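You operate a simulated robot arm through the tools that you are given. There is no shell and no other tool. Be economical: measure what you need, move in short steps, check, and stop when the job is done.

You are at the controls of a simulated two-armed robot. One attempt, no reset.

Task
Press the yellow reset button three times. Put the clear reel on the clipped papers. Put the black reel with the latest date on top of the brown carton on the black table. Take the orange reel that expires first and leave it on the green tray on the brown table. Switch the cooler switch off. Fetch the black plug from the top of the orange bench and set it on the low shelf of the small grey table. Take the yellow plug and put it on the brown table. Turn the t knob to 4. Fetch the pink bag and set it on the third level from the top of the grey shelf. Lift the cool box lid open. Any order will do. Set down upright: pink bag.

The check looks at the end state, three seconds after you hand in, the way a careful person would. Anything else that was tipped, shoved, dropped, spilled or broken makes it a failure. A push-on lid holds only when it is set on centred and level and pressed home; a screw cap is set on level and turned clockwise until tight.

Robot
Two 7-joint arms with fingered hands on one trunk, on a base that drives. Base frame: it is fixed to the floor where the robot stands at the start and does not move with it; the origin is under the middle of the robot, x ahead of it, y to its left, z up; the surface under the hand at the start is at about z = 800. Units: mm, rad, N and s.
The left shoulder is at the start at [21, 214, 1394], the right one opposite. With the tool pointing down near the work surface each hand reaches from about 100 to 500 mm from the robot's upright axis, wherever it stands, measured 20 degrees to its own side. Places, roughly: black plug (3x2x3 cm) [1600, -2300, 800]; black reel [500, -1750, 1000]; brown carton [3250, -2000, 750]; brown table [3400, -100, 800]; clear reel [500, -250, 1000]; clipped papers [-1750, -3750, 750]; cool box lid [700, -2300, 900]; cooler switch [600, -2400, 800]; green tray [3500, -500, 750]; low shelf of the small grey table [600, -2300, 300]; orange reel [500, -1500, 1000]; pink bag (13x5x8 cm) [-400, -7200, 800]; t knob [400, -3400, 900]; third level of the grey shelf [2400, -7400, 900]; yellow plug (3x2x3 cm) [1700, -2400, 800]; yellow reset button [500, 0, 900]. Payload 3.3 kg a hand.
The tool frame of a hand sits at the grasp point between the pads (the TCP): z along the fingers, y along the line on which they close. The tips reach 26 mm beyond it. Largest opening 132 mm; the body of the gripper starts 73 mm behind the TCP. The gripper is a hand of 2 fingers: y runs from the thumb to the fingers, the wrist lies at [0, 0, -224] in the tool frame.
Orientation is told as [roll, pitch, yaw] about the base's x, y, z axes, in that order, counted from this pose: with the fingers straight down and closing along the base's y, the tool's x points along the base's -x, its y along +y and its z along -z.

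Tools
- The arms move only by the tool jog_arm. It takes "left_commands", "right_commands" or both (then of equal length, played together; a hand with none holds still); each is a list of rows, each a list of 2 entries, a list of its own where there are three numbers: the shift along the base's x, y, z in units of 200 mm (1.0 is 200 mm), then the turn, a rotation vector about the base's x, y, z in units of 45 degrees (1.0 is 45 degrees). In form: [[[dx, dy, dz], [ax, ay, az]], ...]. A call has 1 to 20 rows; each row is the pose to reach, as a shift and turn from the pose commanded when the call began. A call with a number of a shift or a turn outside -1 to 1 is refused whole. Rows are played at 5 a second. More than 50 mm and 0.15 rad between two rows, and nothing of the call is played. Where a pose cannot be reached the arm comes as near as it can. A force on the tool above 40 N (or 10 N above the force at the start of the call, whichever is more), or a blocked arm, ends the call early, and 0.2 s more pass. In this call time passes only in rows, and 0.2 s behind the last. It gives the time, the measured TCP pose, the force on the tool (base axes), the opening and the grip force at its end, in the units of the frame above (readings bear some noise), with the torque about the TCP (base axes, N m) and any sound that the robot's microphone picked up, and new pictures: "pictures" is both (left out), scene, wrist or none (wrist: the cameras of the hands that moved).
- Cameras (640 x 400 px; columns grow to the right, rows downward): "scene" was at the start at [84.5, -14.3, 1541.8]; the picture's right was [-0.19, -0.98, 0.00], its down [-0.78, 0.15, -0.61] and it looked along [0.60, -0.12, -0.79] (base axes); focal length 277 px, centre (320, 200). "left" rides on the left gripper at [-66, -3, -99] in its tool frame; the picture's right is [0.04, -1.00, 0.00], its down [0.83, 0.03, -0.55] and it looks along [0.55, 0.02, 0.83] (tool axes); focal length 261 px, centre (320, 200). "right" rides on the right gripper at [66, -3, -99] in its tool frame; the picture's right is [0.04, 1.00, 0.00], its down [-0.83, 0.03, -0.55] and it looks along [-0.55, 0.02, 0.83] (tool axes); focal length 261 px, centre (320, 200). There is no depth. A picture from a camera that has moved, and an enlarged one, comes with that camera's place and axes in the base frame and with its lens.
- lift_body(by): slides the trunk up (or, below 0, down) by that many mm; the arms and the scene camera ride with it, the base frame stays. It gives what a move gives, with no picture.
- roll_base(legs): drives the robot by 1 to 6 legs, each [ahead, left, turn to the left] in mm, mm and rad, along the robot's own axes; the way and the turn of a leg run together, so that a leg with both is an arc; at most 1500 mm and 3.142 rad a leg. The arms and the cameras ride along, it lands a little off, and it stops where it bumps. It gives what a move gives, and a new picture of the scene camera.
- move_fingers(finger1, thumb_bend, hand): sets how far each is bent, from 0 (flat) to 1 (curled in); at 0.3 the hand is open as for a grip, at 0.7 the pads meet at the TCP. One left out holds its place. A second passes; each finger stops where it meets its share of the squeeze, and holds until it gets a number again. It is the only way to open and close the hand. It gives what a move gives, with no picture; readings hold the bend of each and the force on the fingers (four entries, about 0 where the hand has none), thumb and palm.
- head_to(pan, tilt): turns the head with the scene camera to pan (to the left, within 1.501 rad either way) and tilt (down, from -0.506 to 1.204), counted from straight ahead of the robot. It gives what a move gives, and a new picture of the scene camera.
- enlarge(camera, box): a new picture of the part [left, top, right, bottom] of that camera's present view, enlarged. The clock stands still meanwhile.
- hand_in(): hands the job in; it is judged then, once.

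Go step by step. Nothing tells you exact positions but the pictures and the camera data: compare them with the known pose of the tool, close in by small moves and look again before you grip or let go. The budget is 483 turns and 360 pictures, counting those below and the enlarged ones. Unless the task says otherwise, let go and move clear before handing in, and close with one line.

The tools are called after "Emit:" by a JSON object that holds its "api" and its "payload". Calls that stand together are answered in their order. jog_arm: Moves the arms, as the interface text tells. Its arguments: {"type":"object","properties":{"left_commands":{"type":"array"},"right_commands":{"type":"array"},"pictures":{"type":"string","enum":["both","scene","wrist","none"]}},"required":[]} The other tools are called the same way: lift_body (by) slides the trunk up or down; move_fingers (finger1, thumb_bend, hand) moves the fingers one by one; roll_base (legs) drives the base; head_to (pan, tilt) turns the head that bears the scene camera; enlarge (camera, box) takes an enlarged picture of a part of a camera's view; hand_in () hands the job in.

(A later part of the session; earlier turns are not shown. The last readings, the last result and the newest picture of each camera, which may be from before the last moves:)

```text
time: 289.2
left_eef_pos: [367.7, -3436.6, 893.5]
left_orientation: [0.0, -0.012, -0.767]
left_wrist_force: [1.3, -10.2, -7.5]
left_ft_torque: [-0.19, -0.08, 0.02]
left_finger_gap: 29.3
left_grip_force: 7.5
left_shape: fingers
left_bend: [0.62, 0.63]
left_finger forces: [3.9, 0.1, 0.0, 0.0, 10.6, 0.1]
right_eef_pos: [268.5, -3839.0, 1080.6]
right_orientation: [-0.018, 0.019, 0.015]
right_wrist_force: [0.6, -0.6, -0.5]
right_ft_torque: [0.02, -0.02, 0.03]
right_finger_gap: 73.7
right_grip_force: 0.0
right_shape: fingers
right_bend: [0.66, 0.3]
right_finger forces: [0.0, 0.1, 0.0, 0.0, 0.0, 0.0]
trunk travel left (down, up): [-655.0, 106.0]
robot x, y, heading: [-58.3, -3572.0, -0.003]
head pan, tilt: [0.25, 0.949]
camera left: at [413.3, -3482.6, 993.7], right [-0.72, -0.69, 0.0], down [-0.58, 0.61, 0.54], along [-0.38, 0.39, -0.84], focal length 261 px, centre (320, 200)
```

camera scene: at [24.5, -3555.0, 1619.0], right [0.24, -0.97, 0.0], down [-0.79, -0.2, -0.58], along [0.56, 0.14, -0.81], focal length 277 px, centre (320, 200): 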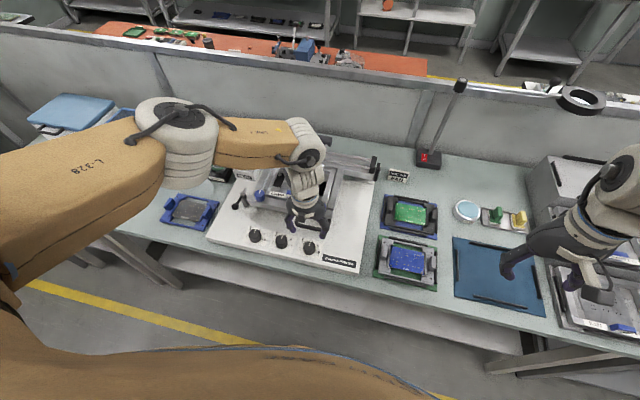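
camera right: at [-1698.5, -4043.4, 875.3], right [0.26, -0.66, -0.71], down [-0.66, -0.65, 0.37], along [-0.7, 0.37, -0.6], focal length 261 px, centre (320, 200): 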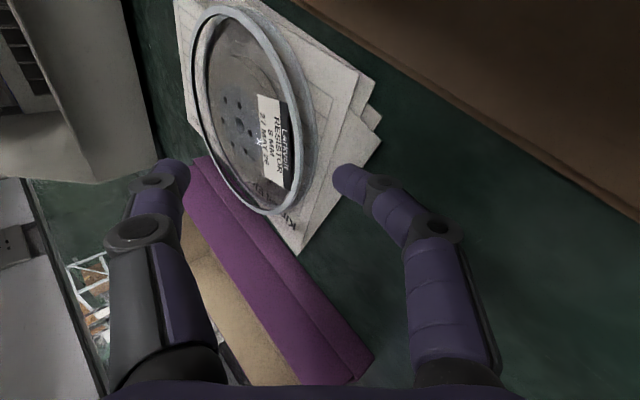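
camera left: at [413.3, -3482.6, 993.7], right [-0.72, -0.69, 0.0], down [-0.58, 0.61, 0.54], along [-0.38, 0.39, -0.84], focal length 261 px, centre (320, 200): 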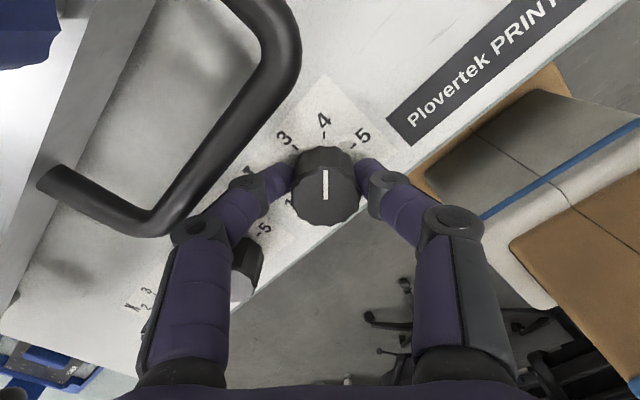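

The pointer now lines up with 4. I'll release and check.

Emit:
{"api": "move_fingers", "payload": {"hand": "left", "finger1": 0.5, "thumb_bend": 0.5}}

Emit:
{"api": "jog_arm", "payload": {"left_commands": [[[0, 0, 0.15], [0, 0, 0]], [[0, 0, 0.35], [0, 0, 0]], [[0, 0, 0.55], [0, 0, 0]]], "pictures": "wrist"}}

```text
time: 290.2
left_eef_pos: [368.3, -3433.9, 893.4]
left_orientation: [0.0, -0.013, -0.765]
left_wrist_force: [-5.8, 1.2, 0.3]
left_ft_torque: [-0.01, -0.08, 0.27]
left_finger_gap: 63.5
left_grip_force: 2.4
left_shape: fingers
left_bend: [0.51, 0.5]
left_finger forces: [5.1, 0.0, 0.0, 0.0, 0.0, 0.0]
right_eef_pos: [268.0, -3840.0, 1082.8]
right_orientation: [-0.02, 0.019, 0.014]
right_wrist_force: [0.1, -0.2, -0.2]
right_ft_torque: [-0.03, -0.01, -0.03]
right_finger_gap: 73.7
right_grip_force: 0.1
right_shape: fingers
right_bend: [0.66, 0.3]
right_finger forces: [0.0, 0.1, 0.0, 0.0, 0.0, 0.0]
trunk travel left (down, up): [-655.0, 106.0]
robot x, y, heading: [-54.9, -3570.8, -0.007]
head pan, tilt: [0.25, 0.949]
```

```text
time: 291.0
left_eef_pos: [368.5, -3433.7, 1002.7]
left_orientation: [0.0, -0.011, -0.765]
left_wrist_force: [0.1, -0.5, -0.8]
left_ft_torque: [-0.02, 0.02, 0.0]
left_finger_gap: 66.2
left_grip_force: 0.1
left_shape: fingers
left_bend: [0.5, 0.5]
left_finger forces: [0.0, 0.1, 0.0, 0.0, 0.0, 0.0]
right_eef_pos: [268.2, -3840.5, 1082.6]
right_orientation: [-0.019, 0.019, 0.016]
right_wrist_force: [-0.4, -1.3, 0.7]
right_ft_torque: [-0.03, -0.02, -0.01]
right_finger_gap: 73.8
right_grip_force: 0.1
right_shape: fingers
right_bend: [0.66, 0.3]
right_finger forces: [0.0, 0.0, 0.1, 0.0, 0.1, 0.0]
trunk travel left (down, up): [-655.0, 106.0]
robot x, y, heading: [-56.4, -3571.6, 0.002]
head pan, tilt: [0.25, 0.949]
camera left: at [414.4, -3479.9, 1103.0], right [-0.72, -0.69, 0.0], down [-0.58, 0.61, 0.54], along [-0.38, 0.39, -0.84], focal length 261 px, centre (320, 200)
```

left: 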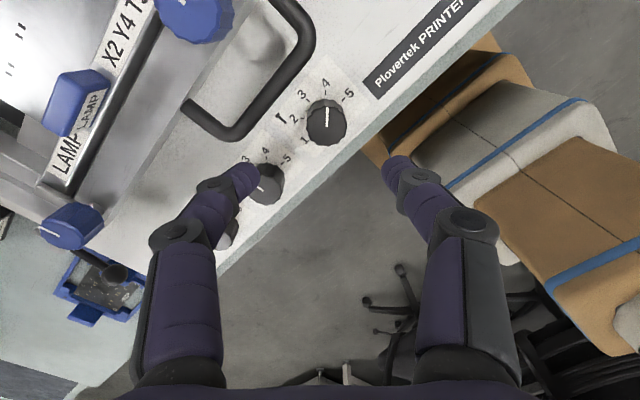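

T points at 4. A finger brushed something while opening, so I'll check the Y knob wasn't disturbed.

Emit:
{"api": "enlarge", "payload": {"camera": "left", "box": [180, 60, 380, 260]}}

Emit:
{"api": "head_to", "payload": {"pan": 0.25, "tilt": 0.85}}

Emit:
{"api": "enlarge", "payload": {"camera": "scene", "box": [180, 170, 400, 320]}}

```text
2.00 times, centred on (280, 160) of left
camera zoom: at [414.4, -3479.9, 1103.0], right [-0.72, -0.69, 0.0], down [-0.58, 0.61, 0.54], along [-0.38, 0.39, -0.84], focal length 521 px, centre (400, 280)
```

zoom: 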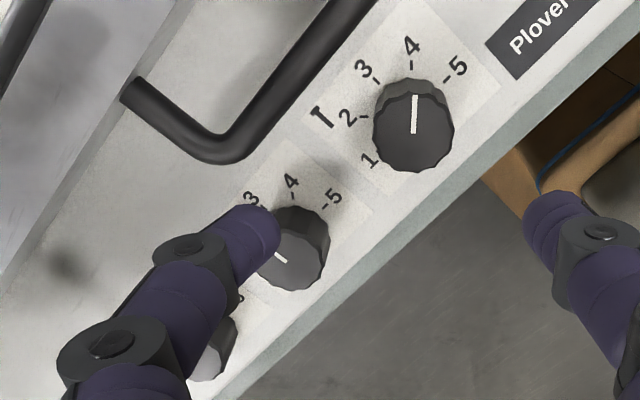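

```text
time: 291.6
left_eef_pos: [369.8, -3433.7, 1001.9]
left_orientation: [0.001, -0.014, -0.765]
left_wrist_force: [-0.2, 0.1, -0.1]
left_ft_torque: [0.01, 0.0, 0.02]
left_finger_gap: 65.9
left_grip_force: 0.0
left_shape: fingers
left_bend: [0.5, 0.5]
left_finger forces: [0.0, 0.0, 0.0, 0.1, 0.1, 0.0]
right_eef_pos: [268.4, -3838.2, 1082.6]
right_orientation: [-0.02, 0.02, 0.017]
right_wrist_force: [0.0, 0.4, 0.3]
right_ft_torque: [0.01, 0.0, 0.03]
right_finger_gap: 73.8
right_grip_force: 0.1
right_shape: fingers
right_bend: [0.66, 0.3]
right_finger forces: [0.0, 0.0, 0.0, 0.0, 0.0, 0.0]
trunk travel left (down, up): [-655.0, 106.0]
robot x, y, heading: [-54.5, -3571.4, -0.001]
head pan, tilt: [0.25, 0.85]
camera scene: at [30.3, -3552.7, 1526.4], right [0.24, -0.97, 0.0], down [-0.73, -0.18, -0.66], along [0.64, 0.16, -0.75], focal length 277 px, centre (320, 200)
```

scene: 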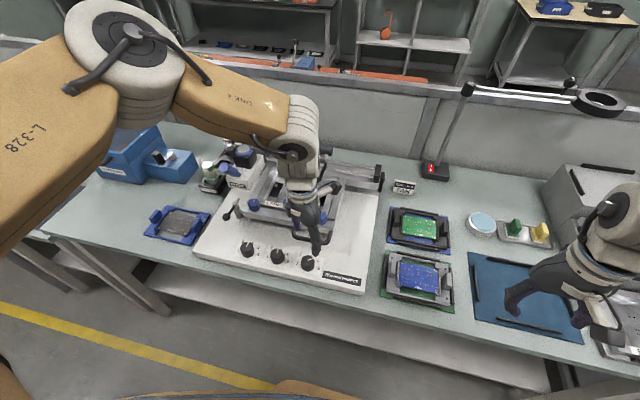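

```text
2.67 times, centred on (290, 245) of scene
camera zoom: at [30.3, -3552.7, 1526.4], right [0.24, -0.97, 0.0], down [-0.73, -0.18, -0.66], along [0.64, 0.16, -0.75], focal length 740 px, centre (400, 80)
```

zoom: 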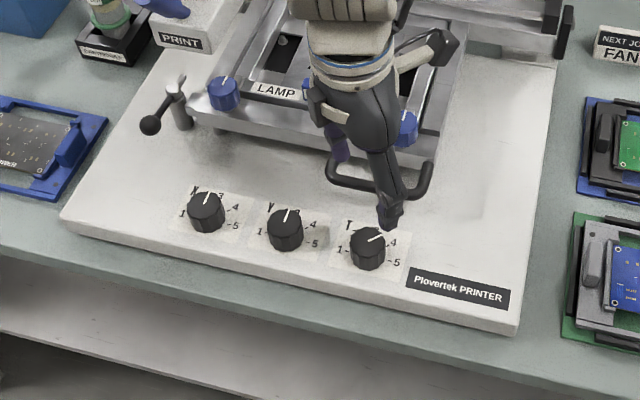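

T is at 4 and X/Y are unchanged. I'll restore the hand, back off and go to the cooler at y≈-2350.

Emit:
{"api": "jog_arm", "payload": {"left_commands": [[[-0.1, 0.02, 0.15], [0, 0, 0.18]], [[-0.2, 0.04, 0.3], [0, 0, 0.36]], [[-0.3, 0.06, 0.45], [0, 0, 0.54]], [[-0.4, 0.1, 0.6], [0, 0, 0.72]], [[-0.5, 0.12, 0.7], [0, 0, 0.9]], [[-0.6, 0.14, 0.75], [0, 0, 1.0]]], "pictures": "none"}}

Emit:
{"api": "roll_base", "payload": {"legs": [[-300, 0, 0], [0, 1250, 0]]}}

Emit:
{"api": "head_to", "payload": {"pan": 0.0, "tilt": 0.65}}

```text
time: 293.0
left_eef_pos: [247.4, -3407.1, 1154.1]
left_orientation: [-0.001, -0.014, 0.023]
left_wrist_force: [0.6, -0.7, -0.1]
left_ft_torque: [-0.02, -0.01, 0.01]
left_finger_gap: 66.3
left_grip_force: 0.0
left_shape: fingers
left_bend: [0.5, 0.5]
left_finger forces: [0.0, 0.1, 0.1, 0.1, 0.0, 0.0]
right_eef_pos: [267.2, -3839.7, 1082.2]
right_orientation: [-0.019, 0.02, 0.015]
right_wrist_force: [0.3, 0.4, 0.0]
right_ft_torque: [-0.02, -0.02, 0.01]
right_finger_gap: 73.4
right_grip_force: 0.1
right_shape: fingers
right_bend: [0.66, 0.3]
right_finger forces: [0.0, 0.1, 0.1, 0.0, 0.0, 0.0]
trunk travel left (down, up): [-655.0, 106.0]
robot x, y, heading: [-56.5, -3571.0, -0.003]
head pan, tilt: [0.25, 0.85]
```

```text
time: 300.9
left_eef_pos: [-44.0, -2191.7, 1154.8]
left_orientation: [0.001, -0.012, 0.013]
left_wrist_force: [-0.6, 0.2, 0.1]
left_ft_torque: [0.0, 0.02, -0.01]
left_finger_gap: 66.2
left_grip_force: 0.1
left_shape: fingers
left_bend: [0.5, 0.5]
left_finger forces: [0.1, 0.0, 0.0, 0.0, 0.0, 0.1]
right_eef_pos: [-29.1, -2622.8, 1081.5]
right_orientation: [-0.02, 0.019, 0.008]
right_wrist_force: [0.3, 0.1, 0.7]
right_ft_torque: [0.01, 0.03, 0.01]
right_finger_gap: 73.9
right_grip_force: 0.1
right_shape: fingers
right_bend: [0.66, 0.3]
right_finger forces: [0.0, 0.0, 0.0, 0.1, 0.0, 0.0]
trunk travel left (down, up): [-655.0, 106.0]
robot x, y, heading: [-351.0, -2353.7, -0.015]
head pan, tilt: [0.25, 0.85]
camera scene: at [-263.3, -2334.6, 1526.5], right [0.24, -0.97, 0.0], down [-0.73, -0.18, -0.66], along [0.64, 0.16, -0.75], focal length 277 px, centre (320, 200)
```

scene: 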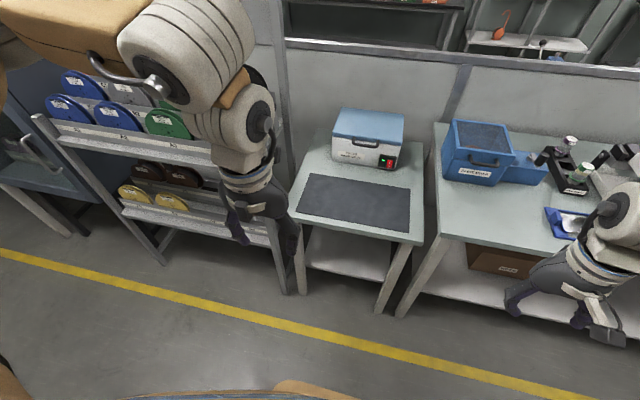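

```text
time: 301.6
left_eef_pos: [-43.6, -2191.7, 1154.2]
left_orientation: [-0.002, -0.012, 0.013]
left_wrist_force: [-0.1, 0.7, -0.1]
left_ft_torque: [-0.01, -0.02, 0.0]
left_finger_gap: 66.0
left_grip_force: 0.0
left_shape: fingers
left_bend: [0.5, 0.5]
left_finger forces: [0.0, 0.0, 0.1, 0.0, 0.0, 0.0]
right_eef_pos: [-26.9, -2623.4, 1081.7]
right_orientation: [-0.018, 0.019, 0.007]
right_wrist_force: [0.6, 0.5, -0.2]
right_ft_torque: [0.0, -0.02, 0.0]
right_finger_gap: 73.7
right_grip_force: 0.0
right_shape: fingers
right_bend: [0.66, 0.3]
right_finger forces: [0.0, 0.0, 0.0, 0.1, 0.0, 0.0]
trunk travel left (down, up): [-655.0, 106.0]
robot x, y, heading: [-348.8, -2354.5, -0.009]
head pan, tilt: [0.0, 0.649]
camera scene: at [-252.5, -2354.4, 1543.0], right [-0.01, -1.0, 0.0], down [-0.61, 0.01, -0.8], along [0.8, -0.01, -0.61], focal length 277 px, centre (320, 200)
```

scene: 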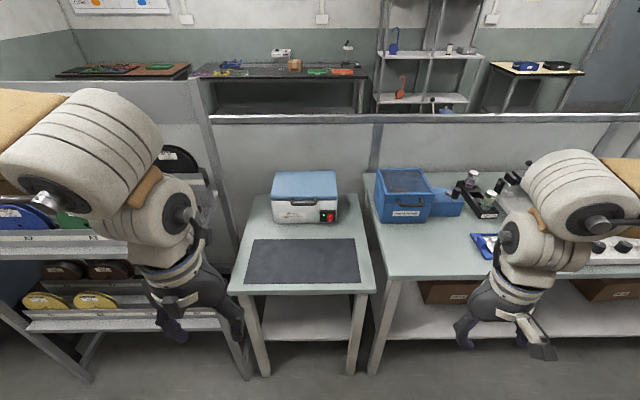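

Emit:
{"api": "enlarge", "payload": {"camera": "scene", "box": [250, 160, 360, 240]}}

```text
5.00 times, centred on (305, 200) of scene
camera zoom: at [-252.5, -2354.4, 1543.0], right [-0.01, -1.0, 0.0], down [-0.61, 0.01, -0.8], along [0.8, -0.01, -0.61], focal length 1387 px, centre (395, 200)
```

zoom: 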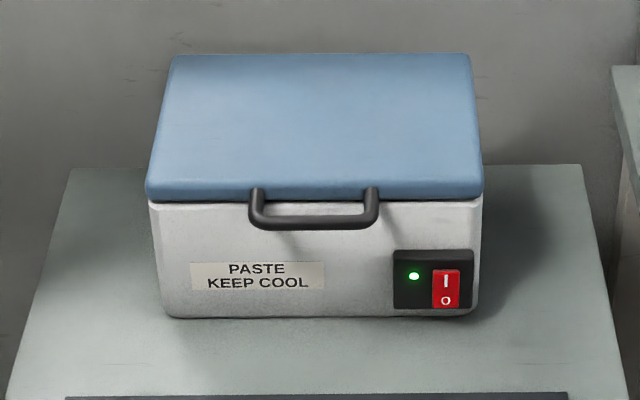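

The switch is on the cooler's front at about (567, -2405), O at z≈819; the lid handle bar is at about (545, -2305, 921). First I'll raise the left hand out of the way and close the right fingers for pressing.

Emit:
{"api": "jog_arm", "payload": {"left_commands": [[[-0.05, -0.05, 0.2], [0, 0, 0]], [[-0.1, -0.1, 0.4], [0, 0, 0]], [[-0.15, -0.15, 0.6], [0, 0, 0]], [[-0.2, -0.2, 0.8], [0, 0, 0]]], "pictures": "none"}}

Emit:
{"api": "move_fingers", "payload": {"hand": "right", "finger1": 0.7, "thumb_bend": 0.7}}

Emit:
{"api": "roll_base", "payload": {"legs": [[0, 110, 0.009], [330, 0, 0]]}}

```text
time: 302.6
left_eef_pos: [-84.6, -2233.7, 1315.9]
left_orientation: [0.0, -0.013, 0.013]
left_wrist_force: [0.0, 0.4, 0.5]
left_ft_torque: [0.01, -0.02, 0.02]
left_finger_gap: 66.3
left_grip_force: 0.1
left_shape: fingers
left_bend: [0.5, 0.5]
left_finger forces: [0.0, 0.1, 0.0, 0.0, 0.0, 0.0]
right_eef_pos: [-29.2, -2623.4, 1084.2]
right_orientation: [-0.018, 0.019, 0.006]
right_wrist_force: [-0.3, 0.5, -0.6]
right_ft_torque: [0.0, 0.0, 0.03]
right_finger_gap: 73.6
right_grip_force: 0.1
right_shape: fingers
right_bend: [0.66, 0.3]
right_finger forces: [0.0, 0.0, 0.0, 0.0, 0.0, 0.0]
trunk travel left (down, up): [-655.0, 106.0]
robot x, y, heading: [-352.8, -2352.8, -0.009]
head pan, tilt: [0.0, 0.649]
```

```text
time: 303.6
left_eef_pos: [-83.2, -2232.6, 1315.4]
left_orientation: [-0.001, -0.012, 0.011]
left_wrist_force: [-0.2, 0.1, 0.0]
left_ft_torque: [0.02, 0.03, -0.03]
left_finger_gap: 65.9
left_grip_force: 0.0
left_shape: fingers
left_bend: [0.5, 0.5]
left_finger forces: [0.0, 0.0, 0.1, 0.1, 0.1, 0.0]
right_eef_pos: [-28.2, -2623.5, 1082.8]
right_orientation: [-0.02, 0.019, 0.006]
right_wrist_force: [-1.0, 0.6, 0.8]
right_ft_torque: [0.03, -0.01, 0.03]
right_finger_gap: 2.2
right_grip_force: 0.0
right_shape: fingers
right_bend: [0.7, 0.7]
right_finger forces: [0.1, 0.1, 0.0, 0.0, 0.1, 0.1]
trunk travel left (down, up): [-655.0, 106.0]
robot x, y, heading: [-351.4, -2351.1, -0.012]
head pan, tilt: [0.0, 0.649]
```

```text
time: 306.6
left_eef_pos: [251.1, -2119.8, 1315.2]
left_orientation: [0.0, -0.013, 0.021]
left_wrist_force: [-0.5, -0.2, 0.6]
left_ft_torque: [0.02, 0.02, 0.0]
left_finger_gap: 66.1
left_grip_force: 0.0
left_shape: fingers
left_bend: [0.5, 0.5]
left_finger forces: [0.1, 0.1, 0.0, 0.1, 0.1, 0.1]
right_eef_pos: [309.2, -2510.5, 1082.5]
right_orientation: [-0.019, 0.023, 0.016]
right_wrist_force: [0.2, -0.7, 0.2]
right_ft_torque: [-0.01, 0.01, 0.0]
right_finger_gap: 1.9
right_grip_force: 0.1
right_shape: fingers
right_bend: [0.7, 0.7]
right_finger forces: [0.0, 0.0, 0.0, 0.0, 0.0, 0.1]
trunk travel left (down, up): [-655.0, 106.0]
robot x, y, heading: [-15.2, -2246.0, -0.002]
head pan, tilt: [0.0, 0.649]
camera scene: at [82.5, -2243.4, 1543.0], right [0.0, -1.0, 0.0], down [-0.61, 0.0, -0.8], along [0.8, 0.0, -0.61], focal length 277 px, centre (320, 200)
```

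scene: 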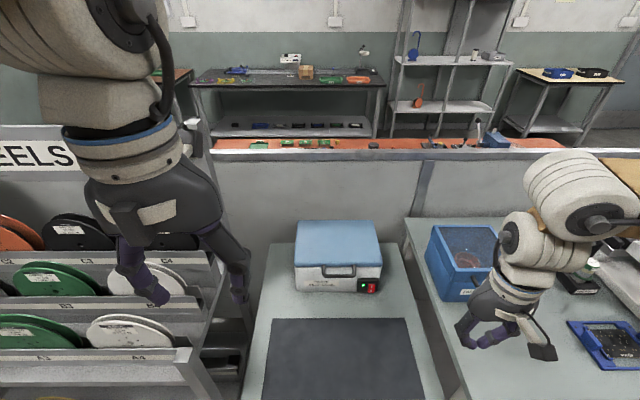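

Emit:
{"api": "enlarge", "payload": {"camera": "scene", "box": [280, 210, 400, 310]}}

```text
4.00 times, centred on (340, 260) of scene
camera zoom: at [82.5, -2243.4, 1543.0], right [0.0, -1.0, 0.0], down [-0.61, 0.0, -0.8], along [0.8, 0.0, -0.61], focal length 1110 px, centre (240, -40)
```

zoom: 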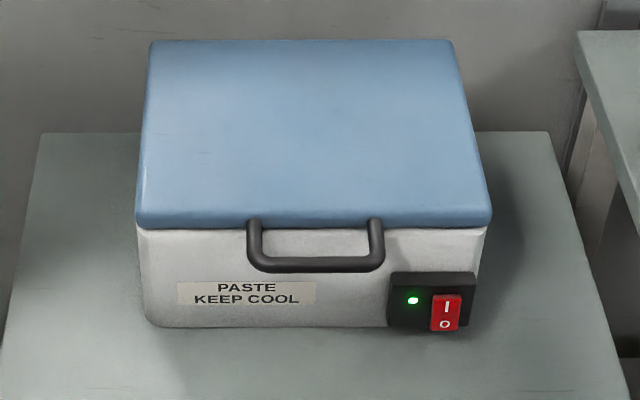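

Triangulated: the O half is at (598, -2405, 797) and the handle bar at (591, -2300, 881). I'll lower the trunk 100 mm and pitch the right hand forward 45°.

Emit:
{"api": "lift_body", "payload": {"by": -100}}

Emit:
{"api": "jog_arm", "payload": {"right_commands": [[[0.1, 0.09, 0.02], [0, -0.17, 0]], [[0.2, 0.18, 0.02], [0, -0.34, 0]], [[0.3, 0.27, 0.02], [0, -0.51, 0]], [[0.4, 0.36, 0], [0, -0.68, 0]], [[0.5, 0.45, 0], [0, -0.85, 0]], [[0.6, 0.52, 0], [0, -1.0, 0]]], "pictures": "both"}}

```text
time: 307.9
left_eef_pos: [249.9, -2121.1, 1214.8]
left_orientation: [-0.001, -0.012, 0.021]
left_wrist_force: [0.1, 0.4, -0.1]
left_ft_torque: [0.0, 0.01, -0.02]
left_finger_gap: 66.1
left_grip_force: 0.1
left_shape: fingers
left_bend: [0.5, 0.5]
left_finger forces: [0.1, 0.0, 0.0, 0.0, 0.1, 0.1]
right_eef_pos: [307.5, -2509.3, 980.9]
right_orientation: [-0.02, 0.019, 0.017]
right_wrist_force: [0.0, -0.1, 1.0]
right_ft_torque: [0.0, -0.05, -0.02]
right_finger_gap: 2.4
right_grip_force: 0.0
right_shape: fingers
right_bend: [0.7, 0.7]
right_finger forces: [0.1, 0.0, 0.1, 0.1, 0.0, 0.0]
trunk travel left (down, up): [-555.0, 206.0]
robot x, y, heading: [-14.6, -2247.0, 0.001]
head pan, tilt: [0.0, 0.649]
```

```text
time: 309.3
left_eef_pos: [249.9, -2120.7, 1214.0]
left_orientation: [0.0, -0.013, 0.021]
left_wrist_force: [0.5, -0.4, -0.1]
left_ft_torque: [0.0, -0.01, -0.03]
left_finger_gap: 65.7
left_grip_force: 0.1
left_shape: fingers
left_bend: [0.5, 0.5]
left_finger forces: [0.0, 0.0, 0.0, 0.1, 0.0, 0.0]
right_eef_pos: [429.7, -2406.4, 981.0]
right_orientation: [-0.036, -0.768, 0.023]
right_wrist_force: [-0.5, 0.1, 1.1]
right_ft_torque: [-0.01, -0.01, 0.03]
right_finger_gap: 1.9
right_grip_force: 0.1
right_shape: fingers
right_bend: [0.7, 0.7]
right_finger forces: [0.0, 0.0, 0.0, 0.0, 0.0, 0.0]
trunk travel left (down, up): [-555.0, 206.0]
robot x, y, heading: [-16.5, -2243.2, -0.002]
head pan, tilt: [0.0, 0.649]
camera scene: at [84.4, -2242.9, 1443.0], right [0.0, -1.0, 0.0], down [-0.6, 0.0, -0.8], along [0.8, 0.0, -0.6], focal length 277 px, centre (320, 200)
camera right: at [313.5, -2407.5, 1007.0], right [-0.03, 1.0, -0.05], down [0.21, 0.06, 0.97], along [0.98, 0.02, -0.22], focal length 261 px, centre (320, 200)
```

scene: 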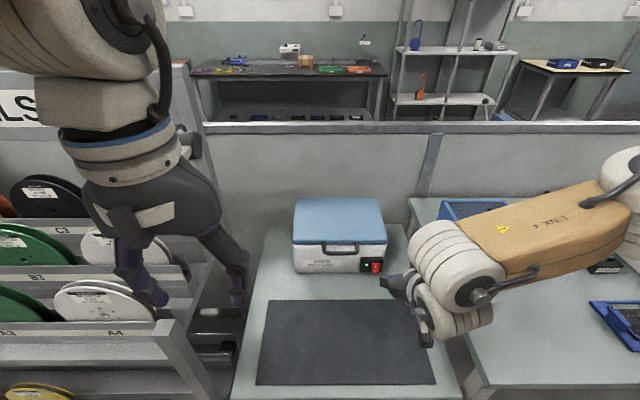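
right: 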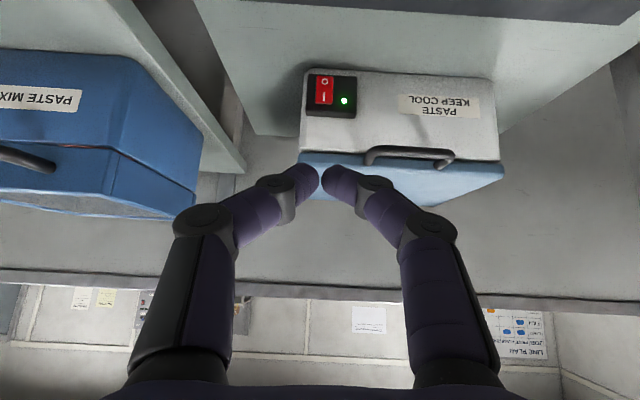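

The wrist view confirms O at (598, -2405, 795). I'll approach to just in front of it.

Emit:
{"api": "jog_arm", "payload": {"right_commands": [[[0.1, 0, -0.16], [0, 0, 0]], [[0.2, 0, -0.32], [0, 0, 0]], [[0.32, 0, -0.48], [0, 0, 0]], [[0.45, 0, -0.64], [0, 0, 0]], [[0.56, 0.003, -0.785], [0, 0, 0]]], "pictures": "wrist"}}

```text
time: 310.5
left_eef_pos: [249.7, -2120.1, 1214.1]
left_orientation: [0.0, -0.012, 0.022]
left_wrist_force: [-0.4, 0.2, 1.2]
left_ft_torque: [0.01, 0.02, 0.04]
left_finger_gap: 66.1
left_grip_force: 0.0
left_shape: fingers
left_bend: [0.5, 0.5]
left_finger forces: [0.0, 0.0, 0.0, 0.1, 0.1, 0.0]
right_eef_pos: [543.7, -2406.2, 822.5]
right_orientation: [-0.034, -0.767, 0.021]
right_wrist_force: [-0.4, 0.4, -0.3]
right_ft_torque: [0.04, -0.02, -0.04]
right_finger_gap: 1.9
right_grip_force: 0.0
right_shape: fingers
right_bend: [0.7, 0.7]
right_finger forces: [0.0, 0.0, 0.1, 0.1, 0.0, 0.0]
trunk travel left (down, up): [-555.0, 206.0]
robot x, y, heading: [-16.6, -2240.4, 0.0]
head pan, tilt: [0.0, 0.649]
camera right: at [428.0, -2407.5, 849.9], right [-0.03, 1.0, -0.05], down [0.22, 0.06, 0.97], along [0.98, 0.01, -0.22], focal length 261 px, centre (320, 200)
```

right: 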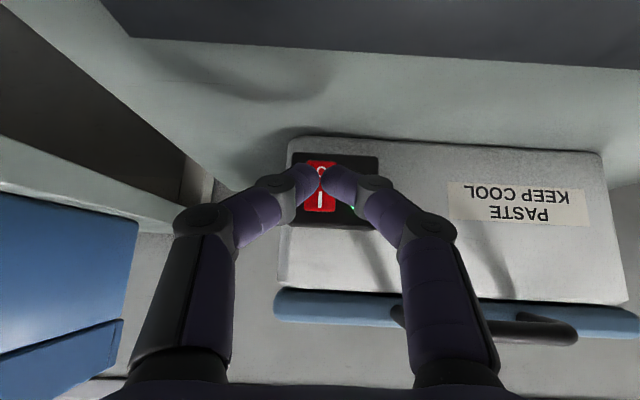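

Align the tip to the O half and push forward gently.

Emit:
{"api": "jog_arm", "payload": {"right_commands": [[[0.03, 0.003, -0.05], [0, 0, 0]], [[0.09, 0.005, -0.055], [0, 0, 0]], [[0.13, 0.005, -0.055], [0, 0, 0]], [[0.16, 0.005, -0.055], [0, 0, 0]], [[0.18, 0.005, -0.055], [0, 0, 0]], [[0.2, 0.005, -0.055], [0, 0, 0]]], "pictures": "wrist"}}

```text
time: 311.9
left_eef_pos: [249.5, -2120.5, 1213.3]
left_orientation: [0.003, -0.013, 0.02]
left_wrist_force: [0.0, 0.0, -0.9]
left_ft_torque: [0.0, -0.01, -0.02]
left_finger_gap: 66.2
left_grip_force: 0.0
left_shape: fingers
left_bend: [0.5, 0.5]
left_finger forces: [0.0, 0.0, 0.0, 0.0, 0.0, 0.0]
right_eef_pos: [579.9, -2403.8, 813.8]
right_orientation: [-0.034, -0.764, 0.022]
right_wrist_force: [-4.1, -0.6, 0.1]
right_ft_torque: [-0.01, 0.07, -0.02]
right_finger_gap: 1.7
right_grip_force: 1.8
right_shape: fingers
right_bend: [0.7, 0.7]
right_finger forces: [0.7, 0.0, 0.0, 0.1, 3.2, 0.1]
trunk travel left (down, up): [-555.0, 206.0]
robot x, y, heading: [-13.8, -2243.0, -0.002]
head pan, tilt: [0.0, 0.649]
camera right: at [463.9, -2405.4, 839.8], right [-0.03, 1.0, -0.05], down [0.22, 0.06, 0.97], along [0.98, 0.02, -0.22], focal length 261 px, centre (320, 200)
```

right: 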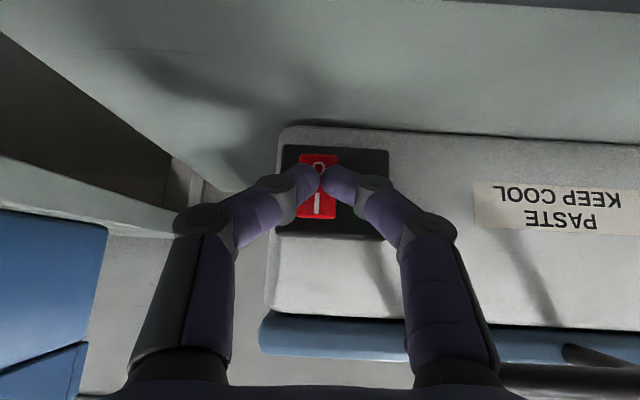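

Contact but no click; it's near the rocker's middle. I'll back off, go 8 mm lower and push again.

Emit:
{"api": "jog_arm", "payload": {"right_commands": [[[-0.05, 0, 0], [0, 0, 0]], [[-0.05, 0, -0.045], [0, 0, 0]], [[0, 0, -0.045], [0, 0, 0]], [[0.03, 0, -0.045], [0, 0, 0]], [[0.06, 0, -0.045], [0, 0, 0]]], "pictures": "wrist"}}

```text
time: 313.1
left_eef_pos: [249.1, -2120.6, 1214.4]
left_orientation: [0.0, -0.012, 0.02]
left_wrist_force: [0.4, -1.0, 0.5]
left_ft_torque: [0.02, 0.06, 0.02]
left_finger_gap: 66.0
left_grip_force: 0.1
left_shape: fingers
left_bend: [0.5, 0.5]
left_finger forces: [0.0, 0.1, 0.0, 0.0, 0.0, 0.1]
right_eef_pos: [583.0, -2405.8, 797.0]
right_orientation: [-0.046, -0.745, 0.035]
right_wrist_force: [-17.2, -1.4, -0.4]
right_ft_torque: [0.0, 0.4, -0.15]
right_finger_gap: 0.0
right_grip_force: 9.5
right_shape: fingers
right_bend: [0.7, 0.71]
right_finger forces: [0.1, 0.0, 0.0, 0.1, 19.6, 0.1]
trunk travel left (down, up): [-555.0, 206.0]
robot x, y, heading: [-21.3, -2246.8, -0.002]
head pan, tilt: [0.0, 0.649]
heard: click
stopped in row 5 (right hand): the force on the tool passed its limit at 45 N (the readings are from after the stop); the commanded pose is now the measured one
camera right: at [468.3, -2407.1, 825.7], right [-0.03, 1.0, -0.06], down [0.24, 0.07, 0.97], along [0.97, 0.02, -0.24], focal length 261 px, centre (320, 200)
```

right: 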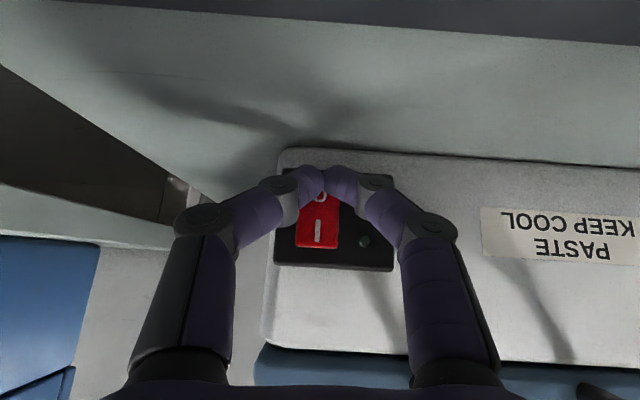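

Click, and the light is off. I'll retract along the same path.

Emit:
{"api": "jog_arm", "payload": {"right_commands": [[[-0.15, 0, 0.05], [0, 0, 0]], [[-0.3, 0, 0.2], [0, 0, 0]], [[-0.42, 0, 0.38], [0, 0, 0]], [[-0.54, 0, 0.56], [0, 0, 0]], [[-0.66, 0, 0.74], [0, 0, 0]], [[-0.77, 0, 0.92], [0, 0, 0]]], "pictures": "none"}}

Emit:
{"api": "jog_arm", "payload": {"right_commands": [[[-0.08, -0.09, 0], [0.02, 0.17, 0]], [[-0.16, -0.18, 0], [0.03, 0.34, -0.01]], [[-0.24, -0.27, 0], [0.04, 0.51, -0.02]], [[-0.32, -0.36, 0], [0.04, 0.68, -0.03]], [[-0.4, -0.45, 0], [0.04, 0.85, -0.03]], [[-0.5, -0.52, 0], [0.04, 0.96, -0.03]]], "pictures": "scene"}}

Emit:
{"api": "enlarge", "payload": {"camera": "scene", "box": [270, 180, 410, 290]}}

```text
time: 314.5
left_eef_pos: [248.5, -2119.0, 1215.1]
left_orientation: [-0.002, -0.012, 0.022]
left_wrist_force: [-0.5, -0.5, -1.5]
left_ft_torque: [-0.01, 0.01, -0.03]
left_finger_gap: 65.8
left_grip_force: 0.1
left_shape: fingers
left_bend: [0.5, 0.5]
left_finger forces: [0.0, 0.1, 0.0, 0.0, 0.0, 0.1]
right_eef_pos: [429.7, -2405.1, 985.6]
right_orientation: [-0.044, -0.752, 0.033]
right_wrist_force: [0.3, -0.3, 0.9]
right_ft_torque: [0.0, 0.0, 0.0]
right_finger_gap: 1.8
right_grip_force: 0.0
right_shape: fingers
right_bend: [0.7, 0.7]
right_finger forces: [0.0, 0.0, 0.0, 0.0, 0.0, 0.1]
trunk travel left (down, up): [-555.0, 206.0]
robot x, y, heading: [-15.5, -2244.0, -0.001]
head pan, tilt: [0.0, 0.649]
```

```text
time: 315.9
left_eef_pos: [250.0, -2120.3, 1215.2]
left_orientation: [0.0, -0.014, 0.021]
left_wrist_force: [-0.5, -1.0, -0.3]
left_ft_torque: [0.05, 0.0, 0.02]
left_finger_gap: 66.1
left_grip_force: 0.1
left_shape: fingers
left_bend: [0.5, 0.5]
left_finger forces: [0.0, 0.1, 0.1, 0.0, 0.0, 0.0]
right_eef_pos: [342.8, -2511.0, 916.9]
right_orientation: [-0.004, -0.244, -0.011]
right_wrist_force: [0.7, 0.6, -0.2]
right_ft_torque: [0.01, -0.01, -0.01]
right_finger_gap: 1.7
right_grip_force: 0.0
right_shape: fingers
right_bend: [0.7, 0.7]
right_finger forces: [0.0, 0.0, 0.1, 0.1, 0.0, 0.0]
right hand out of reach, approached as far as the arm can: row 3, 4, 5, 6
trunk travel left (down, up): [-555.0, 206.0]
robot x, y, heading: [-20.5, -2244.2, -0.001]
head pan, tilt: [0.0, 0.649]
camera scene: at [83.5, -2244.1, 1443.1], right [0.0, -1.0, 0.0], down [-0.6, 0.0, -0.8], along [0.8, 0.0, -0.6], focal length 277 px, centre (320, 200)
```

scene: 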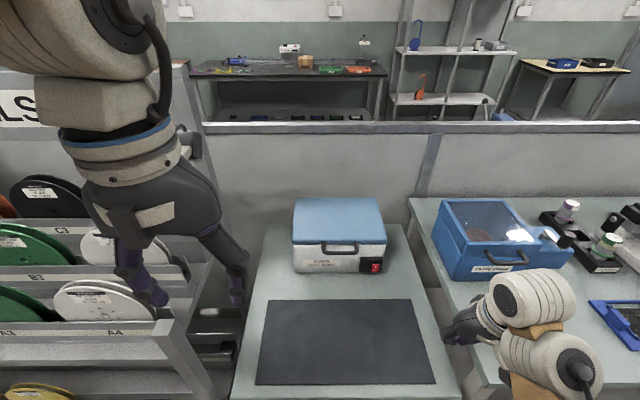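

```text
3.64 times, centred on (340, 235) of scene
camera zoom: at [83.5, -2244.1, 1443.1], right [0.0, -1.0, 0.0], down [-0.6, 0.0, -0.8], along [0.8, 0.0, -0.6], focal length 1009 px, centre (247, 73)
```

zoom: 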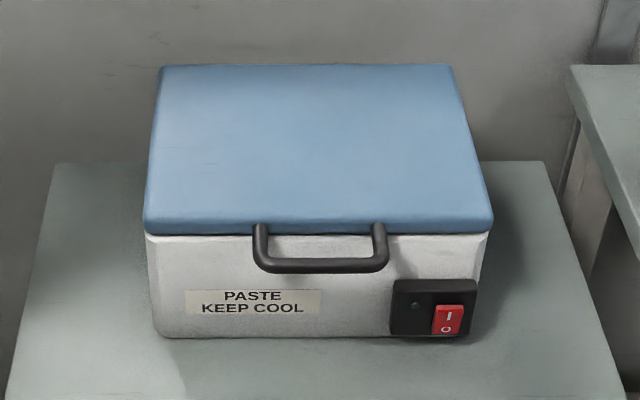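

The switch is off and the cooler hasn't moved. The right arm's elbow dropped again when retracting, so I'll reverse that move first.

Emit:
{"api": "jog_arm", "payload": {"right_commands": [[[0.09, 0.11, 0.07], [0, -0.13, 0]], [[0.18, 0.22, 0.14], [0, -0.26, 0]], [[0.27, 0.33, 0.21], [0, -0.39, 0]], [[0.36, 0.43, 0.28], [0, -0.52, 0]], [[0.43, 0.53, 0.34], [0, -0.65, 0]]], "pictures": "scene"}}

```text
time: 317.1
left_eef_pos: [250.3, -2121.3, 1215.8]
left_orientation: [0.0, -0.012, 0.018]
left_wrist_force: [0.5, -0.8, 0.1]
left_ft_torque: [-0.01, 0.0, -0.02]
left_finger_gap: 66.1
left_grip_force: 0.0
left_shape: fingers
left_bend: [0.5, 0.5]
left_finger forces: [0.0, 0.0, 0.0, 0.0, 0.0, 0.1]
right_eef_pos: [429.5, -2403.8, 984.1]
right_orientation: [0.003, -0.757, -0.011]
right_wrist_force: [-0.9, -0.2, 0.2]
right_ft_torque: [0.01, 0.01, 0.02]
right_finger_gap: 2.0
right_grip_force: 0.1
right_shape: fingers
right_bend: [0.7, 0.7]
right_finger forces: [0.0, 0.1, 0.0, 0.0, 0.0, 0.0]
trunk travel left (down, up): [-555.0, 206.0]
robot x, y, heading: [-17.3, -2245.6, -0.004]
head pan, tilt: [0.0, 0.649]
camera scene: at [84.1, -2243.5, 1443.0], right [0.0, -1.0, 0.0], down [-0.6, 0.0, -0.8], along [0.8, 0.0, -0.6], focal length 277 px, centre (320, 200)
```

scene: 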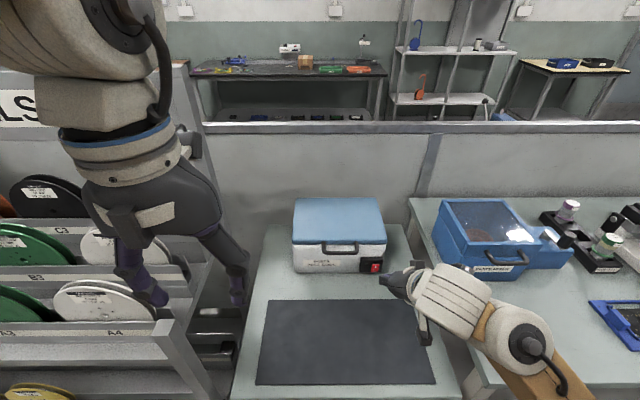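

I'll back into the aisle, raise the trunk, and repeat the elbow-recovery sequence for the right arm (point outward, swing forward, pitch down).

Emit:
{"api": "roll_base", "payload": {"legs": [[-420, 0, 0], [0, -250, 0]]}}

Emit:
{"api": "lift_body", "payload": {"by": 200}}

Emit:
{"api": "jog_arm", "payload": {"right_commands": [[[0, -0.1, 0], [0, 0.17, 0]], [[0, -0.2, 0], [0, 0.34, 0]], [[-0.05, -0.35, 0], [0, 0.51, 0]], [[-0.1, -0.5, 0], [0, 0.68, 0]], [[-0.15, -0.65, 0], [0, 0.85, 0]], [[-0.2, -0.8, 0], [0, 0.96, 0]]], "pictures": "none"}}

Emit:
{"api": "head_to", "payload": {"pan": -0.7, "tilt": 0.7}}

```text
time: 321.2
left_eef_pos: [-177.6, -2371.5, 1215.1]
left_orientation: [0.0, -0.013, 0.027]
left_wrist_force: [0.1, 0.1, 0.2]
left_ft_torque: [0.01, 0.04, 0.04]
left_finger_gap: 66.0
left_grip_force: 0.0
left_shape: fingers
left_bend: [0.5, 0.5]
left_finger forces: [0.1, 0.0, 0.1, 0.0, 0.1, 0.0]
right_eef_pos: [4.0, -2653.6, 983.2]
right_orientation: [0.003, -0.756, -0.008]
right_wrist_force: [0.1, -0.3, -0.3]
right_ft_torque: [0.0, -0.02, -0.01]
right_finger_gap: 1.6
right_grip_force: 0.1
right_shape: fingers
right_bend: [0.7, 0.7]
right_finger forces: [0.0, 0.1, 0.1, 0.1, 0.0, 0.0]
trunk travel left (down, up): [-555.0, 206.0]
robot x, y, heading: [-441.8, -2496.3, 0.005]
head pan, tilt: [0.0, 0.649]
camera scene: at [-342.5, -2494.7, 1443.0], right [0.0, -1.0, 0.0], down [-0.6, 0.0, -0.8], along [0.8, 0.0, -0.6], focal length 277 px, centre (320, 200)
```

scene: 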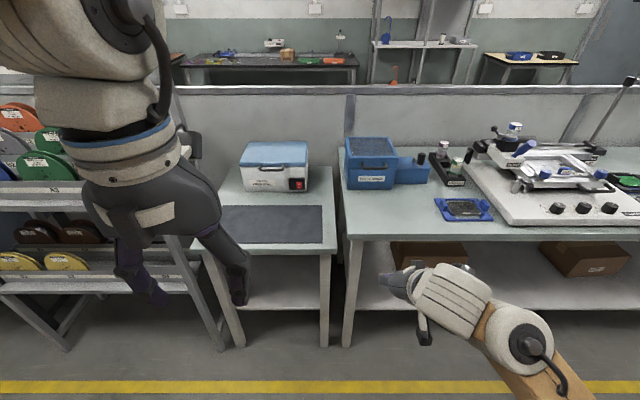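

```text
time: 323.3
left_eef_pos: [-177.5, -2369.2, 1414.1]
left_orientation: [0.001, -0.013, 0.026]
left_wrist_force: [0.0, 0.0, -0.3]
left_ft_torque: [0.02, 0.0, 0.01]
left_finger_gap: 66.0
left_grip_force: 0.0
left_shape: fingers
left_bend: [0.5, 0.5]
left_finger forces: [0.1, 0.0, 0.1, 0.1, 0.0, 0.0]
right_eef_pos: [3.8, -2652.1, 1184.2]
right_orientation: [0.003, -0.756, -0.006]
right_wrist_force: [-0.1, 0.2, -1.0]
right_ft_torque: [0.01, -0.02, 0.0]
right_finger_gap: 1.8
right_grip_force: 0.1
right_shape: fingers
right_bend: [0.7, 0.7]
right_finger forces: [0.0, 0.0, 0.0, 0.0, 0.0, 0.1]
trunk travel left (down, up): [-755.0, 6.0]
robot x, y, heading: [-442.8, -2498.6, 0.004]
head pan, tilt: [0.0, 0.649]
```

```text
time: 324.7
left_eef_pos: [-177.9, -2370.5, 1415.0]
left_orientation: [0.002, -0.013, 0.028]
left_wrist_force: [0.3, 0.1, 0.5]
left_ft_torque: [0.02, -0.01, 0.01]
left_finger_gap: 66.1
left_grip_force: 0.0
left_shape: fingers
left_bend: [0.5, 0.5]
left_finger forces: [0.1, 0.0, 0.0, 0.1, 0.0, 0.0]
right_eef_pos: [-89.2, -2832.8, 1048.1]
right_orientation: [0.0, -0.002, -0.004]
right_wrist_force: [-0.6, -0.8, 0.1]
right_ft_torque: [0.13, -0.05, -0.02]
right_finger_gap: 1.6
right_grip_force: 0.1
right_shape: fingers
right_bend: [0.7, 0.7]
right_finger forces: [0.0, 0.0, 0.1, 0.0, 0.0, 0.1]
right hand out of reach, approached as far as the arm can: row 3, 4, 5, 6
trunk travel left (down, up): [-755.0, 6.0]
robot x, y, heading: [-437.6, -2494.4, 0.005]
head pan, tilt: [0.0, 0.649]
```

```text
time: 325.8
left_eef_pos: [-176.8, -2369.7, 1414.9]
left_orientation: [0.0, -0.012, 0.025]
left_wrist_force: [0.6, 0.4, 0.7]
left_ft_torque: [0.06, 0.02, 0.03]
left_finger_gap: 65.7
left_grip_force: 0.0
left_shape: fingers
left_bend: [0.5, 0.5]
left_finger forces: [0.0, 0.1, 0.0, 0.0, 0.1, 0.1]
right_eef_pos: [-86.4, -2829.3, 1048.4]
right_orientation: [-0.001, -0.006, -0.004]
right_wrist_force: [0.0, -0.4, 0.4]
right_ft_torque: [-0.01, -0.05, -0.02]
right_finger_gap: 1.5
right_grip_force: 0.1
right_shape: fingers
right_bend: [0.7, 0.7]
right_finger forces: [0.0, 0.1, 0.0, 0.0, 0.1, 0.0]
trunk travel left (down, up): [-755.0, 6.0]
robot x, y, heading: [-440.0, -2497.4, 0.003]
head pan, tilt: [-0.7, 0.7]
camera scene: at [-367.7, -2548.8, 1638.8], right [-0.64, -0.77, 0.0], down [-0.49, 0.41, -0.76], along [0.59, -0.49, -0.64], focal length 277 px, centre (320, 200)
```

scene: 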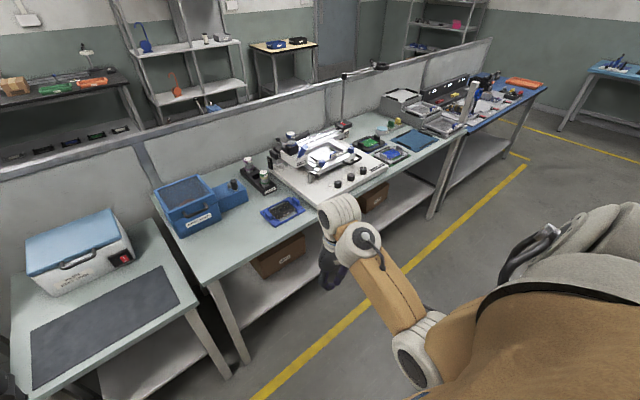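

Now the recovery: roll outward 45° while moving right, then 45° more.

Emit:
{"api": "jog_arm", "payload": {"right_commands": [[[0, -0.15, 0.0], [-0.17, 0, 0]], [[0, -0.3, 0.0], [-0.34, 0, 0]], [[0, -0.45, 0.05], [-0.51, 0, 0]], [[0, -0.6, 0.1], [-0.68, 0, 0]], [[0, -0.75, 0.15], [-0.85, 0, 0]], [[0, -0.85, 0.2], [-1.0, 0, 0]]], "pictures": "none"}}

Emit:
{"api": "jog_arm", "payload": {"right_commands": [[[0, -0.1, 0.05], [-0.17, 0, 0]], [[0, -0.2, 0.1], [-0.34, 0, 0]], [[0, -0.3, 0.15], [-0.51, 0, 0]], [[0, -0.4, 0.2], [-0.68, 0, 0]], [[0, -0.5, 0.25], [-0.85, 0, 0]], [[0, -0.6, 0.3], [-0.97, 0, 0]]], "pictures": "none"}}

Emit:
{"api": "jog_arm", "payload": {"right_commands": [[[0.08, 0.06, 0], [0, 0, 0.18]], [[0.16, 0.13, 0], [0, 0, 0.36]], [[0.24, 0.2, 0], [0, 0, 0.54]], [[0.32, 0.26, 0], [0, 0, 0.72]], [[0.4, 0.32, 0], [0, 0, 0.9]], [[0.46, 0.38, 0], [0, 0, 1.0]]], "pictures": "scene"}}

```text
time: 327.2
left_eef_pos: [-176.8, -2369.7, 1414.9]
left_orientation: [0.0, -0.012, 0.027]
left_wrist_force: [-0.3, -0.5, 0.3]
left_ft_torque: [0.0, -0.01, -0.02]
left_finger_gap: 66.0
left_grip_force: 0.0
left_shape: fingers
left_bend: [0.5, 0.5]
left_finger forces: [0.0, 0.0, 0.0, 0.1, 0.0, 0.0]
right_eef_pos: [-87.1, -2999.4, 1088.7]
right_orientation: [-0.79, -0.002, -0.001]
right_wrist_force: [0.4, 0.0, 0.5]
right_ft_torque: [0.03, 0.03, 0.03]
right_finger_gap: 1.8
right_grip_force: 0.2
right_shape: fingers
right_bend: [0.7, 0.7]
right_finger forces: [0.1, 0.0, 0.0, 0.0, 0.0, 0.0]
trunk travel left (down, up): [-755.0, 6.0]
robot x, y, heading: [-441.4, -2493.0, 0.004]
head pan, tilt: [-0.7, 0.7]
```

```text
time: 328.6
left_eef_pos: [-177.2, -2369.6, 1414.3]
left_orientation: [0.0, -0.013, 0.025]
left_wrist_force: [-0.1, 0.1, 1.5]
left_ft_torque: [0.0, 0.03, 0.01]
left_finger_gap: 66.3
left_grip_force: 0.1
left_shape: fingers
left_bend: [0.5, 0.5]
left_finger forces: [0.0, 0.0, 0.1, 0.0, 0.0, 0.0]
right_eef_pos: [-85.0, -3121.1, 1148.6]
right_orientation: [-1.551, -0.006, 0.004]
right_wrist_force: [0.3, 0.0, 0.4]
right_ft_torque: [0.02, 0.03, -0.03]
right_finger_gap: 1.7
right_grip_force: 0.1
right_shape: fingers
right_bend: [0.7, 0.7]
right_finger forces: [0.0, 0.1, 0.1, 0.1, 0.0, 0.0]
trunk travel left (down, up): [-755.0, 6.0]
robot x, y, heading: [-440.2, -2495.8, 0.004]
head pan, tilt: [-0.7, 0.7]
```

```text
time: 330.0
left_eef_pos: [-176.6, -2369.6, 1414.2]
left_orientation: [-0.001, -0.011, 0.027]
left_wrist_force: [0.6, 0.5, -0.6]
left_ft_torque: [-0.03, -0.01, -0.02]
left_finger_gap: 66.0
left_grip_force: 0.1
left_shape: fingers
left_bend: [0.5, 0.5]
left_finger forces: [0.0, 0.0, 0.0, 0.0, 0.1, 0.0]
right_eef_pos: [7.0, -3043.9, 1149.4]
right_orientation: [-1.551, -0.004, 0.788]
right_wrist_force: [0.2, 0.6, -0.7]
right_ft_torque: [-0.02, 0.0, -0.01]
right_finger_gap: 1.7
right_grip_force: 0.1
right_shape: fingers
right_bend: [0.7, 0.7]
right_finger forces: [0.0, 0.0, 0.1, 0.0, 0.1, 0.0]
trunk travel left (down, up): [-755.0, 6.0]
robot x, y, heading: [-443.3, -2493.6, 0.004]
head pan, tilt: [-0.7, 0.7]
camera scene: at [-367.1, -2547.8, 1638.8], right [-0.64, -0.77, 0.0], down [-0.49, 0.41, -0.76], along [0.59, -0.49, -0.64], focal length 277 px, centre (320, 200)
```

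scene: 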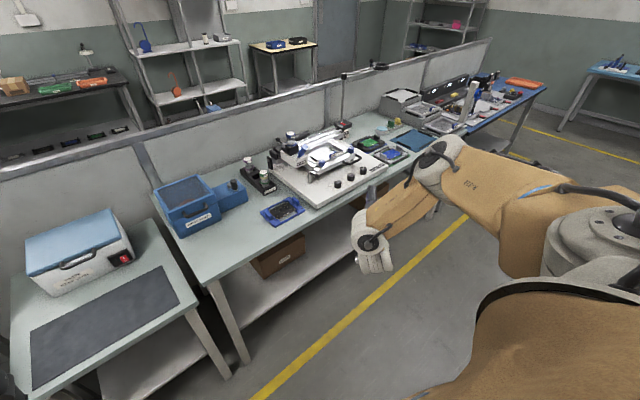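

Emit:
{"api": "jog_arm", "payload": {"right_commands": [[[-0.035, 0.035, -0.08], [0.12, 0.12, 0]], [[-0.07, 0.07, -0.17], [0.24, 0.24, 0]], [[-0.11, 0.11, -0.25], [0.36, 0.36, 0]], [[-0.15, 0.15, -0.34], [0.48, 0.48, 0]], [[-0.19, 0.19, -0.42], [0.6, 0.6, 0]], [[-0.226, 0.226, -0.5], [0.7, 0.7, 0]]], "pictures": "none"}}

Emit:
{"api": "jog_arm", "payload": {"right_commands": [[[-0.07, 0.07, -0.05], [0.12, 0.12, 0]], [[-0.14, 0.14, -0.08], [0.24, 0.24, 0]], [[-0.21, 0.21, -0.1], [0.36, 0.36, 0]], [[-0.28, 0.28, -0.1], [0.48, 0.48, 0]], [[-0.35, 0.35, -0.1], [0.58, 0.58, 0]], [[-0.42, 0.42, -0.1], [0.69, 0.69, 0]]], "pictures": "none"}}

Emit:
{"api": "jog_arm", "payload": {"right_commands": [[[0.12, 0.07, 0.1], [0, 0, -0.16]], [[0.24, 0.14, 0.2], [0, 0, -0.32]], [[0.36, 0.22, 0.32], [0, 0, -0.48]], [[0.48, 0.3, 0.44], [0, 0, -0.64]], [[0.6, 0.4, 0.57], [0, 0, -0.8]], [[0.7, 0.5, 0.7], [0, 0, -0.96]], [[0.8, 0.6, 0.8], [0, 0, -1.0]]], "pictures": "scene"}}

```text
time: 331.4
left_eef_pos: [-177.9, -2370.0, 1414.1]
left_orientation: [0.002, -0.012, 0.025]
left_wrist_force: [1.0, 0.3, -1.0]
left_ft_torque: [0.02, -0.01, 0.01]
left_finger_gap: 65.8
left_grip_force: 0.1
left_shape: fingers
left_bend: [0.5, 0.5]
left_finger forces: [0.0, 0.0, 0.0, 0.0, 0.0, 0.0]
right_eef_pos: [-38.2, -2999.3, 1048.7]
right_orientation: [-0.768, -0.005, 0.786]
right_wrist_force: [-0.6, -0.1, 0.6]
right_ft_torque: [0.0, 0.0, -0.02]
right_finger_gap: 1.7
right_grip_force: 0.1
right_shape: fingers
right_bend: [0.7, 0.7]
right_finger forces: [0.1, 0.1, 0.1, 0.1, 0.0, 0.1]
trunk travel left (down, up): [-755.0, 6.0]
robot x, y, heading: [-442.9, -2494.9, 0.003]
head pan, tilt: [-0.7, 0.7]
```

```text
time: 332.8
left_eef_pos: [-177.8, -2369.5, 1415.0]
left_orientation: [0.001, -0.013, 0.027]
left_wrist_force: [0.3, 0.2, -1.4]
left_ft_torque: [-0.01, -0.04, 0.01]
left_finger_gap: 65.9
left_grip_force: 0.0
left_shape: fingers
left_bend: [0.5, 0.5]
left_finger forces: [0.0, 0.0, 0.0, 0.0, 0.1, 0.0]
right_eef_pos: [-124.8, -2913.6, 1027.2]
right_orientation: [-0.003, -0.001, 0.783]
right_wrist_force: [0.7, 0.0, -0.7]
right_ft_torque: [-0.01, -0.03, 0.03]
right_finger_gap: 1.5
right_grip_force: 0.0
right_shape: fingers
right_bend: [0.7, 0.7]
right_finger forces: [0.0, 0.0, 0.1, 0.0, 0.1, 0.0]
trunk travel left (down, up): [-755.0, 6.0]
robot x, y, heading: [-443.5, -2493.8, 0.003]
head pan, tilt: [-0.7, 0.7]
```

```text
time: 334.4
left_eef_pos: [-178.5, -2367.3, 1414.8]
left_orientation: [0.0, -0.014, 0.026]
left_wrist_force: [-0.4, 0.0, 0.9]
left_ft_torque: [-0.02, 0.05, 0.01]
left_finger_gap: 66.0
left_grip_force: 0.1
left_shape: fingers
left_bend: [0.5, 0.5]
left_finger forces: [0.1, 0.1, 0.1, 0.1, 0.0, 0.1]
right_eef_pos: [39.5, -2791.5, 1186.6]
right_orientation: [-0.006, -0.001, -0.007]
right_wrist_force: [-0.2, 0.4, -1.5]
right_ft_torque: [0.0, 0.01, -0.01]
right_finger_gap: 1.8
right_grip_force: 0.1
right_shape: fingers
right_bend: [0.7, 0.7]
right_finger forces: [0.1, 0.1, 0.0, 0.0, 0.0, 0.0]
trunk travel left (down, up): [-755.0, 6.0]
robot x, y, heading: [-441.8, -2492.0, 0.003]
head pan, tilt: [-0.7, 0.7]
camera scene: at [-366.7, -2546.5, 1638.8], right [-0.64, -0.77, 0.0], down [-0.49, 0.41, -0.77], along [0.59, -0.49, -0.64], focal length 277 px, centre (320, 200)
```

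scene: 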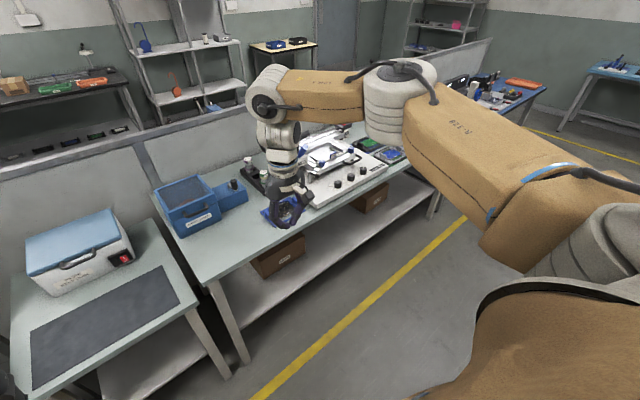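

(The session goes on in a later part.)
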